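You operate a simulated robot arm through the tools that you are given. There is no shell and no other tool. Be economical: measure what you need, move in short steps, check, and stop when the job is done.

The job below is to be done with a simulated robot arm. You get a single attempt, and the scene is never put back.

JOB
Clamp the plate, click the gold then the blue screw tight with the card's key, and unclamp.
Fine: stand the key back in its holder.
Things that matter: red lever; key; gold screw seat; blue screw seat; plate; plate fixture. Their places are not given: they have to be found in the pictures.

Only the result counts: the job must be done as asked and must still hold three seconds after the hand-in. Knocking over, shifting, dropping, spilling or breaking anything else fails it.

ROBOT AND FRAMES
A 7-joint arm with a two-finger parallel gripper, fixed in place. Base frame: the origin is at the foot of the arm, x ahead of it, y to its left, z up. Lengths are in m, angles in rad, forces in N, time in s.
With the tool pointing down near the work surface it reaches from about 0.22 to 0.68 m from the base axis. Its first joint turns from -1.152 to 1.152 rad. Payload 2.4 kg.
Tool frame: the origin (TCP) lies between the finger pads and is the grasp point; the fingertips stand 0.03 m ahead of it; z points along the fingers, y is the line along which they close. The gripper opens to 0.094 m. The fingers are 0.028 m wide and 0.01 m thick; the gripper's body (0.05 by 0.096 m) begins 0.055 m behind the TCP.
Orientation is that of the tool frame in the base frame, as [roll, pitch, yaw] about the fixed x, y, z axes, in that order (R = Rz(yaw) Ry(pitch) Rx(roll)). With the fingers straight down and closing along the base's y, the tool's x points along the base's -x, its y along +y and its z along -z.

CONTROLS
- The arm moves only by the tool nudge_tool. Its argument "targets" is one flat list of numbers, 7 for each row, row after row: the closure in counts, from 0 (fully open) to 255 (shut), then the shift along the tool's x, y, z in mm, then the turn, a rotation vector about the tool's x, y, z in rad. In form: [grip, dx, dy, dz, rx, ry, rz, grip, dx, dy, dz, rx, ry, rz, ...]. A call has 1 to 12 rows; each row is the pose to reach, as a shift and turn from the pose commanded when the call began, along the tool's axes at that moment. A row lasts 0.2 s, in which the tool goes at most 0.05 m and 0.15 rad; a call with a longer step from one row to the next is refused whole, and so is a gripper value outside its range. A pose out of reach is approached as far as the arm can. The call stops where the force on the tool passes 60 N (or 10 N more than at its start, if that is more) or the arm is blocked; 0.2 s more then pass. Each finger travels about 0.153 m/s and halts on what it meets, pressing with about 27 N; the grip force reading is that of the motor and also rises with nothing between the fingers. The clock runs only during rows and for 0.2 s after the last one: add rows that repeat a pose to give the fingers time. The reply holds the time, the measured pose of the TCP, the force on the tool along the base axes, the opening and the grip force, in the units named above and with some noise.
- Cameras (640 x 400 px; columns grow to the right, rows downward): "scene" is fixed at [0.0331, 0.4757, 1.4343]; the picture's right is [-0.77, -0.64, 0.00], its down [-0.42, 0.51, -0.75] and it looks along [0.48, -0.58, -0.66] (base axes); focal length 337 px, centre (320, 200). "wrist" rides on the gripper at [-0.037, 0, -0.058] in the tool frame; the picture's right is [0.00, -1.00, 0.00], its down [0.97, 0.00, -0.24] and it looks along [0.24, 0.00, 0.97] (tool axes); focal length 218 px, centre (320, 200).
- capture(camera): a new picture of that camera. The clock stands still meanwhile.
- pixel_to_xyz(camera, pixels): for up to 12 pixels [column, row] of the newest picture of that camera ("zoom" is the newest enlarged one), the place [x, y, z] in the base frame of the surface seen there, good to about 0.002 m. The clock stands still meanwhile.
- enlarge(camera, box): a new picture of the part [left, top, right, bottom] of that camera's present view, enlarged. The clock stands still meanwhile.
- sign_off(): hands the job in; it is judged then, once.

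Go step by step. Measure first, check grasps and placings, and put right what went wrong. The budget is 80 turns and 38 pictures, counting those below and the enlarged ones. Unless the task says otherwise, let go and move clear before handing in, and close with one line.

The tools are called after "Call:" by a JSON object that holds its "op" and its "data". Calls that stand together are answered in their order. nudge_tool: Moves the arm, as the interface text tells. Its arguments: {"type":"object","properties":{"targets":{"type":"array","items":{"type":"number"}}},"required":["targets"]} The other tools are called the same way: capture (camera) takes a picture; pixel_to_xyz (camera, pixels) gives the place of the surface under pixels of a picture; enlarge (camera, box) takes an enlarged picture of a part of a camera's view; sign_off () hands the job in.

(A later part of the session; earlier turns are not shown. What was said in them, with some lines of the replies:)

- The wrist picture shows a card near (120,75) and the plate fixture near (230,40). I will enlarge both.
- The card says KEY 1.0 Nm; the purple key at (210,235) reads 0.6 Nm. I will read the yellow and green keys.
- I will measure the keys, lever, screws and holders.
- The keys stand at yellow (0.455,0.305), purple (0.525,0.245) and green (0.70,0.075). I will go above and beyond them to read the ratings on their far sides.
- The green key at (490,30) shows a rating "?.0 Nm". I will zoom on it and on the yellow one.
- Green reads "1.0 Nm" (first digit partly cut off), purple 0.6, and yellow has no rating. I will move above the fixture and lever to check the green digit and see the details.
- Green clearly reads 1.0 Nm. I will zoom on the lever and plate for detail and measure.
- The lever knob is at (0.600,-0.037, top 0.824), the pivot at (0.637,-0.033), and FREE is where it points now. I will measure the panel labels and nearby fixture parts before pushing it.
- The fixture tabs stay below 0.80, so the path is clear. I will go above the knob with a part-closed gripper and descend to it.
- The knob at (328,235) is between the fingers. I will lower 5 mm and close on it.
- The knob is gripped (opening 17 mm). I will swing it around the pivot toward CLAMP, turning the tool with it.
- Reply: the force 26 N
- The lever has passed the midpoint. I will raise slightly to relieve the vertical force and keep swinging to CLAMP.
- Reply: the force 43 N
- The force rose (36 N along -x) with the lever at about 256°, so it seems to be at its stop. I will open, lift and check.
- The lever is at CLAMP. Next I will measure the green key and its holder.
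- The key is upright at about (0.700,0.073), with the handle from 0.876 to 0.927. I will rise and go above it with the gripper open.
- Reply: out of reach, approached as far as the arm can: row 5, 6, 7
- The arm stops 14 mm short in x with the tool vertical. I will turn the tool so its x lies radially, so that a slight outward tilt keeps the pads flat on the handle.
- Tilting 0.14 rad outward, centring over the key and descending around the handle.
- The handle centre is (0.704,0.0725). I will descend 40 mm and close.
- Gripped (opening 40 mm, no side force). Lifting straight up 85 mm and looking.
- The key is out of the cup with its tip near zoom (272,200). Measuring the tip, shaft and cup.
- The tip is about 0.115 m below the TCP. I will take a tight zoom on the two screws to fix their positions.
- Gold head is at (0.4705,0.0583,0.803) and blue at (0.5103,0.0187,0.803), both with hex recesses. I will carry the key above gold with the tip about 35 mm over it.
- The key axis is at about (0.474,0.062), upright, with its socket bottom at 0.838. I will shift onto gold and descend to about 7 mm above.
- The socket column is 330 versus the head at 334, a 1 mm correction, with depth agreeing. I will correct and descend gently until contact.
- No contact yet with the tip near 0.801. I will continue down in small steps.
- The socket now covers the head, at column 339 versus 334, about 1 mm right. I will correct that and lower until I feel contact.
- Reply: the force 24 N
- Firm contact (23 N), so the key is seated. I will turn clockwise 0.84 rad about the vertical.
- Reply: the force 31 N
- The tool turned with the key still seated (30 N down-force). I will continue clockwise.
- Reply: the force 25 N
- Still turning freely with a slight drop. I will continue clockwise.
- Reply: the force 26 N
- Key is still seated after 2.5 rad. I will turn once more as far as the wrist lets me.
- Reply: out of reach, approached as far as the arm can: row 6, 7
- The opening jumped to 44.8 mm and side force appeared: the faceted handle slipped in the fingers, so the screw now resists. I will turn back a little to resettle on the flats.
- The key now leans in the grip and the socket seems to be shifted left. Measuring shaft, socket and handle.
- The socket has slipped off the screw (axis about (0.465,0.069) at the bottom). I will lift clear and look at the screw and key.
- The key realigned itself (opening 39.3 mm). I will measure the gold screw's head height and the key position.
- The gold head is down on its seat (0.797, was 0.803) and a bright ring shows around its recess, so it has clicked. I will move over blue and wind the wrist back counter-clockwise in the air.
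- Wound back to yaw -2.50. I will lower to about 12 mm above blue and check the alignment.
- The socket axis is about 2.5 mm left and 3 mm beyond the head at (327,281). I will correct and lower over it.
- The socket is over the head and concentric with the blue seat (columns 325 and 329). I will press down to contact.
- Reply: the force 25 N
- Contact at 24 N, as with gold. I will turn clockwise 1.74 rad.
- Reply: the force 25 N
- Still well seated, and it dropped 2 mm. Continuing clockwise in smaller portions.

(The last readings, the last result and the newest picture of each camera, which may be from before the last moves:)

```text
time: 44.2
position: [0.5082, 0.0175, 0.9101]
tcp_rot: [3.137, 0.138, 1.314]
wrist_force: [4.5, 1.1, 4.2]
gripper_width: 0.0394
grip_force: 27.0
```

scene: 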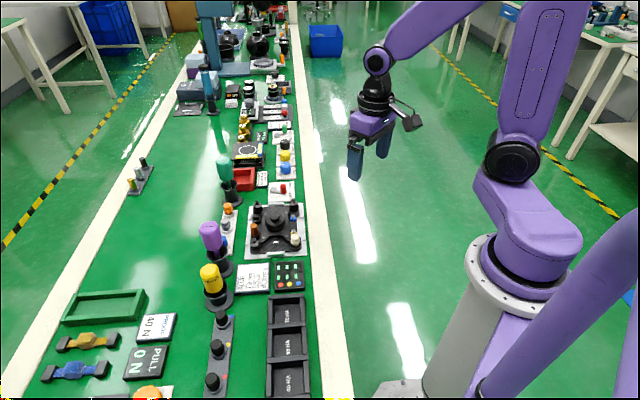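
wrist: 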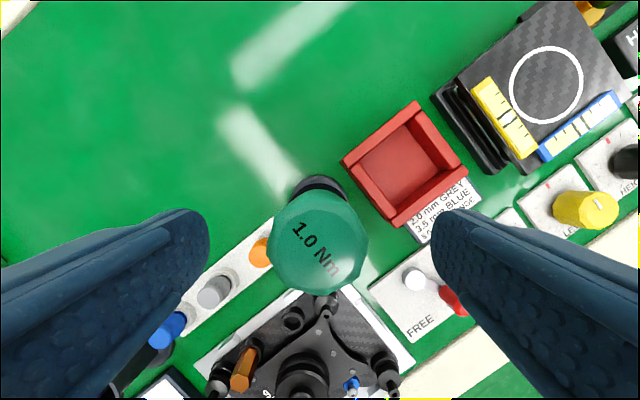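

Total 2.45 rad and the down-force fell to 4 N. I will press 1.5 mm more and continue.

Call:
{"op": "nudge_tool", "data": {"targets": [255, 0.2, 0, 1.5, 0, 0, 0, 255, 0.2, 0, 1.5, 0.0202, 0, 0.1436, 255, 0.2, 0, 1.5, 0.0404, 0, 0.2872, 255, 0.2, 0, 1.5, 0.0404, 0, 0.2872]}}

```text
time: 45.2
position: [0.5089, 0.018, 0.9091]
tcp_rot: [3.139, 0.138, 1.025]
wrist_force: [-1.4, -0.9, 30.5]
gripper_width: 0.0392
grip_force: 27.5
```

Call:
{"op": "nudge_tool", "data": {"targets": [255, 0, 0, 0, 0.0202, 0, 0.1436, 255, 0, 0, 0, 0.0404, 0, 0.2872, 255, 0, 0, 0, 0.0606, 0, 0.4308, 255, 0, 0, 0, 0.0606, 0, 0.4308]}}

Call:
{"op": "enlarge", "data": {"camera": "scene", "box": [272, 187, 312, 227]}}

```text
time: 46.2
position: [0.5089, 0.0185, 0.9065]
tcp_rot: [-3.14, 0.136, 0.589]
wrist_force: [-0.7, 2.0, 27.3]
gripper_width: 0.0393
grip_force: 26.9
```

```text
10.00 times, centred on (292, 207) of scene
```

zoom: 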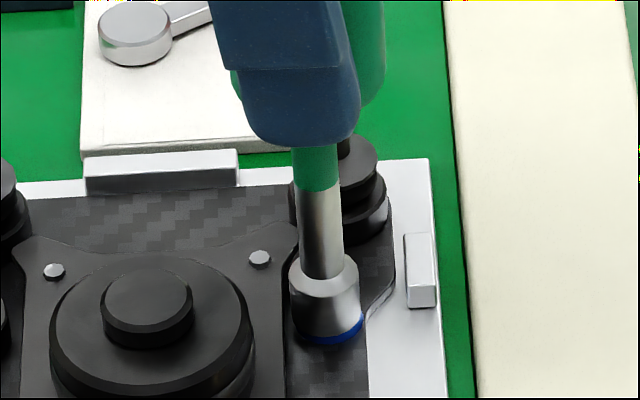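

It has dropped further (0.9065), with the socket nearly on the blue collar. One more clockwise portion.

Call:
{"op": "nudge_tool", "data": {"targets": [255, 0, 0, 0.5, 0.0202, 0, 0.1436, 255, 0, 0, 1, 0.0404, 0, 0.2872, 255, 0, 0, 1, 0.0606, 0, 0.4308, 255, 0, 0, 1, 0.0606, 0, 0.4308]}}

```text
time: 47.2
position: [0.5098, 0.0199, 0.9086]
tcp_rot: [-3.141, 0.137, 0.154]
wrist_force: [2.2, 2.4, 26.6]
gripper_width: 0.0395
grip_force: 27.1
```

3.6 rad done. I will lift off and check for the bright ring on blue.

Call:
{"op": "nudge_tool", "data": {"targets": [255, -4.2, 0, -29.7, 0, 0, 0, 255, -9.7, 0, -69.3, 0, 0, 0, 255, -10.4, 0, -74, 0, 0, 0]}}

Call:
{"op": "enlarge", "data": {"camera": "scene", "box": [266, 194, 314, 242]}}

Call:
{"op": "pixel_to_xyz", "data": {"camera": "zoom", "pixels": [[336, 184], [336, 190], [336, 195], [336, 200], [342, 315], [342, 318], [342, 322], [328, 190], [340, 190]]}}

```text
time: 48.0
position: [0.5096, 0.0187, 0.9822]
tcp_rot: [3.141, 0.141, 0.162]
wrist_force: [0.0, 0.3, -1.1]
gripper_width: 0.0395
grip_force: 27.1
```

```text
8.33 times, centred on (290, 218) of scene
```

zoom: 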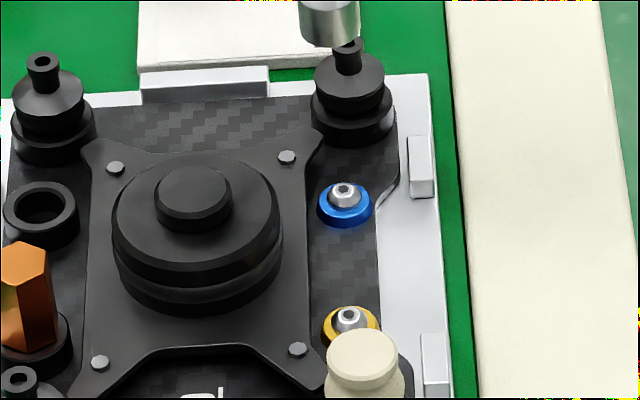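

```text
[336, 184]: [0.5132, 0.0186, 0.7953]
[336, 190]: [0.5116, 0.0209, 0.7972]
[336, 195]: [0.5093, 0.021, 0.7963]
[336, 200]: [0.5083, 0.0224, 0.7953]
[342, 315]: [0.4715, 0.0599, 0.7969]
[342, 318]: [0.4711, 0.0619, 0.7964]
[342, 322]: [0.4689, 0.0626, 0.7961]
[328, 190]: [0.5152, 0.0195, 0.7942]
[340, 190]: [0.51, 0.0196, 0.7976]
```

Both heads are now at 0.797. I will take one tight look at both for the ring marks.

Call:
{"op": "enlarge", "data": {"camera": "scene", "box": [282, 212, 304, 234]}}

```text
16.00 times, centred on (293, 223) of scene
```

zoom: 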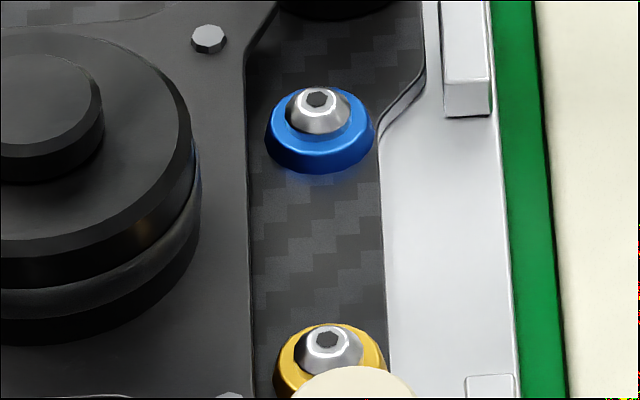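

Both heads are seated and both now show the ring, so both are clicked. I will wind the wrist back so the tilt points outward again for returning the key.

Call:
{"op": "nudge_tool", "data": {"targets": [255, 0, 0, 0, -0.0202, 0, -0.1436, 255, 0, 0, 0, -0.0404, 0, -0.2872, 255, 0, 0, 0, -0.0606, 0, -0.4308, 255, 0, 0, 0, -0.0808, 0, -0.5744, 255, 0, 0, 0, -0.101, 0, -0.718, 255, 0, 0, 0, -0.1212, 0, -0.8616, 255, 0, 0, 0, -0.1414, 0, -1.0052, 255, 0, 0, 0, -0.1616, 0, -1.1488, 255, 0, 0, 0, -0.1818, 0, -1.2924, 255, 0, 0, 0, -0.202, 0, -1.436, 255, 0, 0, 0, -0.2222, 0, -1.5796, 255, 0, 0, 0, -0.2424, 0, -1.7232]}}

Call:
{"op": "nudge_tool", "data": {"targets": [255, 0, 0, 0, -0.0202, 0, -0.1436, 255, 0, 0, 0, -0.0404, 0, -0.2872, 255, 0, 0, 0, -0.0606, 0, -0.4308, 255, 0, 0, 0, -0.0808, 0, -0.5744, 255, 0, 0, 0, -0.101, 0, -0.718, 255, 0, 0, 0, -0.1212, 0, -0.8616, 255, 0, 0, 0, -0.1414, 0, -1.0052, 255, 0, 0, 0, -0.1616, 0, -1.1488, 255, 0, 0, 0, -0.1818, 0, -1.2924, 255, 0, 0, 0, -0.1871, 0, -1.33, 255, 0, 0, 0, -0.1871, 0, -1.33]}}

```text
time: 50.6
position: [0.508, 0.0184, 0.9812]
tcp_rot: [3.141, 0.139, 1.903]
wrist_force: [-0.6, 0.3, -1.8]
gripper_width: 0.0392
grip_force: 26.7
```

```text
time: 53.0
position: [0.5099, 0.0197, 0.9811]
tcp_rot: [-3.141, 0.141, -3.039]
wrist_force: [0.3, 0.2, -1.3]
gripper_width: 0.0396
grip_force: 26.6
```

Now carry the key over the holder at (0.700,0.0735).

Call:
{"op": "nudge_tool", "data": {"targets": [255, -39, 7, 3.2, 0, 0, 0, 255, -78, 14, 7.5, 0, 0, 0, 255, -117, 21, 12.5, 0, 0, 0, 255, -156, 28, 17, 0, 0, 0, 255, -195, 34.9, 21.3, 0, 0, 0, 255, -195, 34.9, 21.3, 0, 0, 0]}}

Call:
{"op": "enlarge", "data": {"camera": "scene", "box": [202, 150, 262, 210]}}

```text
time: 54.4
position: [0.7014, 0.0728, 0.9895]
tcp_rot: [-3.141, 0.138, -3.041]
wrist_force: [-0.2, -0.3, -0.7]
gripper_width: 0.0394
grip_force: 27.8
```

```text
6.67 times, centred on (232, 180) of scene
```

zoom: 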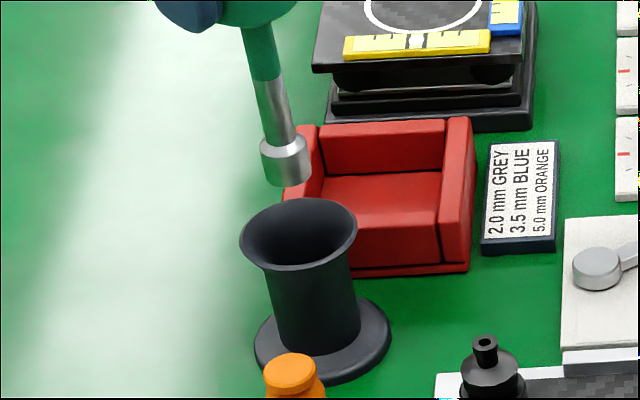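

Call:
{"op": "pixel_to_xyz", "data": {"camera": "zoom", "pixels": [[289, 178], [287, 165], [263, 155], [310, 152], [275, 100], [270, 60], [242, 238], [356, 228], [298, 268], [293, 202], [315, 265], [280, 200]]}}

```text
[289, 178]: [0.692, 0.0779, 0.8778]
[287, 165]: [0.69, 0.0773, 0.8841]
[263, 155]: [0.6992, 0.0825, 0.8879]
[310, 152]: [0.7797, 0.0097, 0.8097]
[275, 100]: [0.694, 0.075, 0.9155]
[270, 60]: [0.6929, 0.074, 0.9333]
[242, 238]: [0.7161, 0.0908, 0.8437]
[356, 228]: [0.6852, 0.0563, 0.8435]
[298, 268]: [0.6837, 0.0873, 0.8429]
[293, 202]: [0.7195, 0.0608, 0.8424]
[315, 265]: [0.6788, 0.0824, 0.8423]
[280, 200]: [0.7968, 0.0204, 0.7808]
```

The key axis is 2 mm short of the cup centre (0.701,0.0737). I will correct and lower it 80 mm into the holder.

Call:
{"op": "nudge_tool", "data": {"targets": [255, -2, 0.3, 0.3, 0, 0, 0, 255, 2.2, 0.3, 30, 0, 0, 0, 255, 5.6, 0.3, 54.7, 0, 0, 0, 255, 8.4, 0.3, 74.5, 0, 0, 0, 255, 9.1, 0.3, 79.5, 0, 0, 0, 255, 9.1, 0.3, 79.5, 0, 0, 0]}}

```text
time: 55.8
position: [0.7023, 0.0734, 0.9072]
tcp_rot: [-3.141, 0.14, -3.04]
wrist_force: [0.2, -0.7, -1.8]
gripper_width: 0.0394
grip_force: 27.2
```

Free descent with no contact yet. I will lower in small steps until the tip touches the floor.

Call:
{"op": "nudge_tool", "data": {"targets": [255, 0.28, 0, 2, 0, 0, 0, 255, 0.56, 0, 4, 0, 0, 0, 255, 0.56, 0, 4, 0, 0, 0]}}

```text
time: 56.6
position: [0.7017, 0.0736, 0.9032]
tcp_rot: [-3.141, 0.142, -3.041]
wrist_force: [0.0, -0.3, -0.6]
gripper_width: 0.0396
grip_force: 27.0
```

Call:
{"op": "nudge_tool", "data": {"targets": [255, 0.2, 0, 1.5, 0, 0, 0, 255, 0.42, 0, 3, 0, 0, 0, 255, 0.42, 0, 3, 0, 0, 0]}}

```text
time: 57.4
position: [0.7031, 0.0745, 0.901]
tcp_rot: [-3.141, 0.143, -3.04]
wrist_force: [-7.6, -0.8, 14.7]
gripper_width: 0.0398
grip_force: 27.2
```

Touched down (15 N). I will relieve 1 mm, open, and rise straight up.

Call:
{"op": "nudge_tool", "data": {"targets": [255, -0.14, 0, -1, 0, 0, 0, 200, -0.14, 0, -1, 0, 0, 0, 100, -0.14, 0, -1, 0, 0, 0, 0, -0.14, 0, -1, 0, 0, 0, 0, -0.14, 0, -1, 0, 0, 0, 0, -3, 0, -20, 0, 0, 0, 0, -7, 0, -49.5, 0, 0, 0, 0, -11.5, 0, -82, 0, 0, 0]}}

Call:
{"op": "pixel_to_xyz", "data": {"camera": "scene", "pixels": [[223, 160]]}}

```text
time: 59.2
position: [0.7019, 0.0742, 0.9834]
tcp_rot: [-3.141, 0.141, -3.039]
wrist_force: [-0.2, 0.0, 0.7]
gripper_width: 0.094
grip_force: 0.1
```

```text
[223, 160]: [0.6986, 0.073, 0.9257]
```

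One picture is left, so I will use the older wrist picture (red knob near (452,298)) to refine the lever knob's position.

Call:
{"op": "pixel_to_xyz", "data": {"camera": "wrist", "pixels": [[445, 292], [450, 294], [454, 300], [450, 302], [460, 310], [415, 280]]}}

```text
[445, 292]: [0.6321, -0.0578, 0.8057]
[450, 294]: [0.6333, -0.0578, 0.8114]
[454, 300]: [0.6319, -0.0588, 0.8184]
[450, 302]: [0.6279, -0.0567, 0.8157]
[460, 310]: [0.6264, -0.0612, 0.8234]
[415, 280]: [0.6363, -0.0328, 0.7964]
```

The knob is around (0.629,-0.066). I will move over it, untilt, then turn the tool to match the lever.

Call:
{"op": "nudge_tool", "data": {"targets": [0, 21.5, -33, -3, 0, 0, 0, 0, 43, -66, -6, 0, 0, 0, 60, 64.6, -99, -9, 0, 0, 0, 130, 86.1, -132.1, -12.1, 0, 0, 0, 130, 86.1, -132.1, -12.1, 0, 0.07, 0, 130, 86.1, -132.1, -12.1, 0, 0.14, 0, 130, 86.1, -132.1, -12.1, 0, 0.14, 0]}}

Call:
{"op": "nudge_tool", "data": {"targets": [130, 0, 0, 0, 0, 0, -0.1444, 130, 0, 0, 0, 0, 0, -0.2888, 130, 0, 0, 0, 0, 0, -0.433, 130, 0, 0, 0, 0, 0, -0.5775, 130, 0, 0, 0, 0, 0, -0.722, 130, 0, 0, 0, 0, 0, -0.866, 130, 0, 0, 0, 0, 0, -1.01, 130, 0, 0, 0, 0, 0, -1.155, 130, 0, 0, 0, 0, 0, -1.155]}}

```text
time: 60.8
position: [0.6287, -0.0655, 0.9816]
tcp_rot: [3.14, 0.0, -3.041]
wrist_force: [-0.1, -0.7, -0.6]
gripper_width: 0.046
grip_force: 0.0
```

```text
time: 62.8
position: [0.6299, -0.0652, 0.9827]
tcp_rot: [-3.141, -0.001, -1.881]
wrist_force: [-0.2, -0.6, 0.2]
gripper_width: 0.0458
grip_force: 0.1
```

Descending onto the knob with opening about 38 mm and closing.

Call:
{"op": "nudge_tool", "data": {"targets": [150, 0, 0, 45, 0, 0, 0, 150, 0, 0, 90, 0, 0, 0, 150, 0, 0, 120, 0, 0, 0, 150, 0, 0, 135, 0, 0, 0, 150, 0, 0, 145, 0, 0, 0, 200, 0, 0, 145, 0, 0, 0, 255, 0, 0, 145, 0, 0, 0, 255, 0, 0, 145, 0, 0, 0]}}

```text
time: 64.6
position: [0.6274, -0.0667, 0.8365]
tcp_rot: [3.135, -0.002, -1.885]
wrist_force: [-17.7, 3.1, 3.8]
gripper_width: 0.0172
grip_force: 44.7
```

Gripped. I will swing the lever back along its arc toward FREE.

Call:
{"op": "nudge_tool", "data": {"targets": [255, 2.0, 5.6, 0, 0, 0, 0.105, 255, 1.6, 9.4, 0, 0, 0, 0.21, 255, 0.7, 13.1, 0, 0, 0, 0.315, 255, -0.6, 16.9, 0, 0, 0, 0.42, 255, -2.3, 20.4, 0, 0, 0, 0.525, 255, -4.3, 23.7, 0, 0, 0, 0.63, 255, -6.6, 26.8, 0, 0, 0, 0.735, 255, -9.3, 29.6, 0, 0, 0, 0.84, 255, -12.2, 32.2, 0, 0, 0, 0.945, 255, -15.4, 34.4, 0, 0, 0, 1.05, 255, -17.6, 35.6, 0, 0, 0, 1.12, 255, -17.6, 35.6, 0, 0, 0, 1.12]}}

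```text
time: 67.2
position: [0.5993, -0.0404, 0.8372]
tcp_rot: [3.141, -0.002, -3.01]
wrist_force: [1.1, -11.4, -20.6]
gripper_width: 0.0175
grip_force: 44.8
```

The knob is back at its original position (0.599,-0.040), pressing on its stop. I will release, lift and move clear.

Call:
{"op": "nudge_tool", "data": {"targets": [200, 0, 0, 0, 0, 0, 0, 140, 0, 0, 0, 0, 0, 0, 140, 0, 0, -30, 0, 0, 0, 140, 0, 0, -75, 0, 0, 0, 140, 0, 0, -120, 0, 0, 0, 100, 0, 0, -165, 0, 0, 0, 50, 45, -10, -190, 0, 0, 0, 0, 90, -20, -200, 0, 0, 0, 0, 135, -30, -200, 0, 0, 0, 0, 180, -40, -200, 0, 0, 0, 0, 220, -50, -200, 0, 0, 0]}}

Call:
{"op": "enlarge", "data": {"camera": "scene", "box": [195, 140, 325, 245]}}

```text
refused: row 7 steps farther than a row can; nothing moved
```

```text
3.81 times, centred on (260, 192) of scene
```

zoom: 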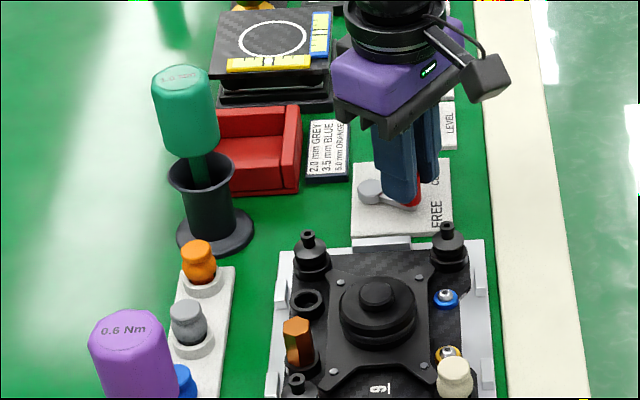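

The key stands upright in its holder and the knob is at the FREE side; the last move was refused for one long step. I will release and rise with shorter steps.

Call:
{"op": "nudge_tool", "data": {"targets": [200, 0, 0, 0, 0, 0, 0, 140, 0, 0, 0, 0, 0, 0, 140, 0, 0, 0, 0, 0, 0, 140, 0, 0, -30, 0, 0, 0, 140, 0, 0, -70, 0, 0, 0, 140, 0, 0, -110, 0, 0, 0, 140, 0, 0, -150, 0, 0, 0, 100, 0, 0, -190, 0, 0, 0, 50, 40, 0, -190, 0, 0, 0, 0, 80, 0, -190, 0, 0, 0, 0, 120, 0, -190, 0, 0, 0, 0, 150, 0, -190, 0, 0, 0]}}

```text
time: 69.8
position: [0.4519, -0.0618, 1.0272]
tcp_rot: [3.141, 0.002, -3.005]
wrist_force: [0.0, -0.3, -0.6]
gripper_width: 0.0936
grip_force: 0.0
```

The gripper is open and clear, the key is in its holder, the screws are seated, and the lever was left at FREE. Handing in.

Call:
{"op": "sign_off", "data": {}}

```text
The job is handed in.
```

I clamped the plate, tightened the gold and then the blue screw with the green 1.0 Nm key, stood the key back in its holder, and swung the lever back to FREE. I took the clicks from the seated heads (0.797, from 0.803) and the bright rings on both screws, because no reading reports a click. I took no picture after letting go of the lever.
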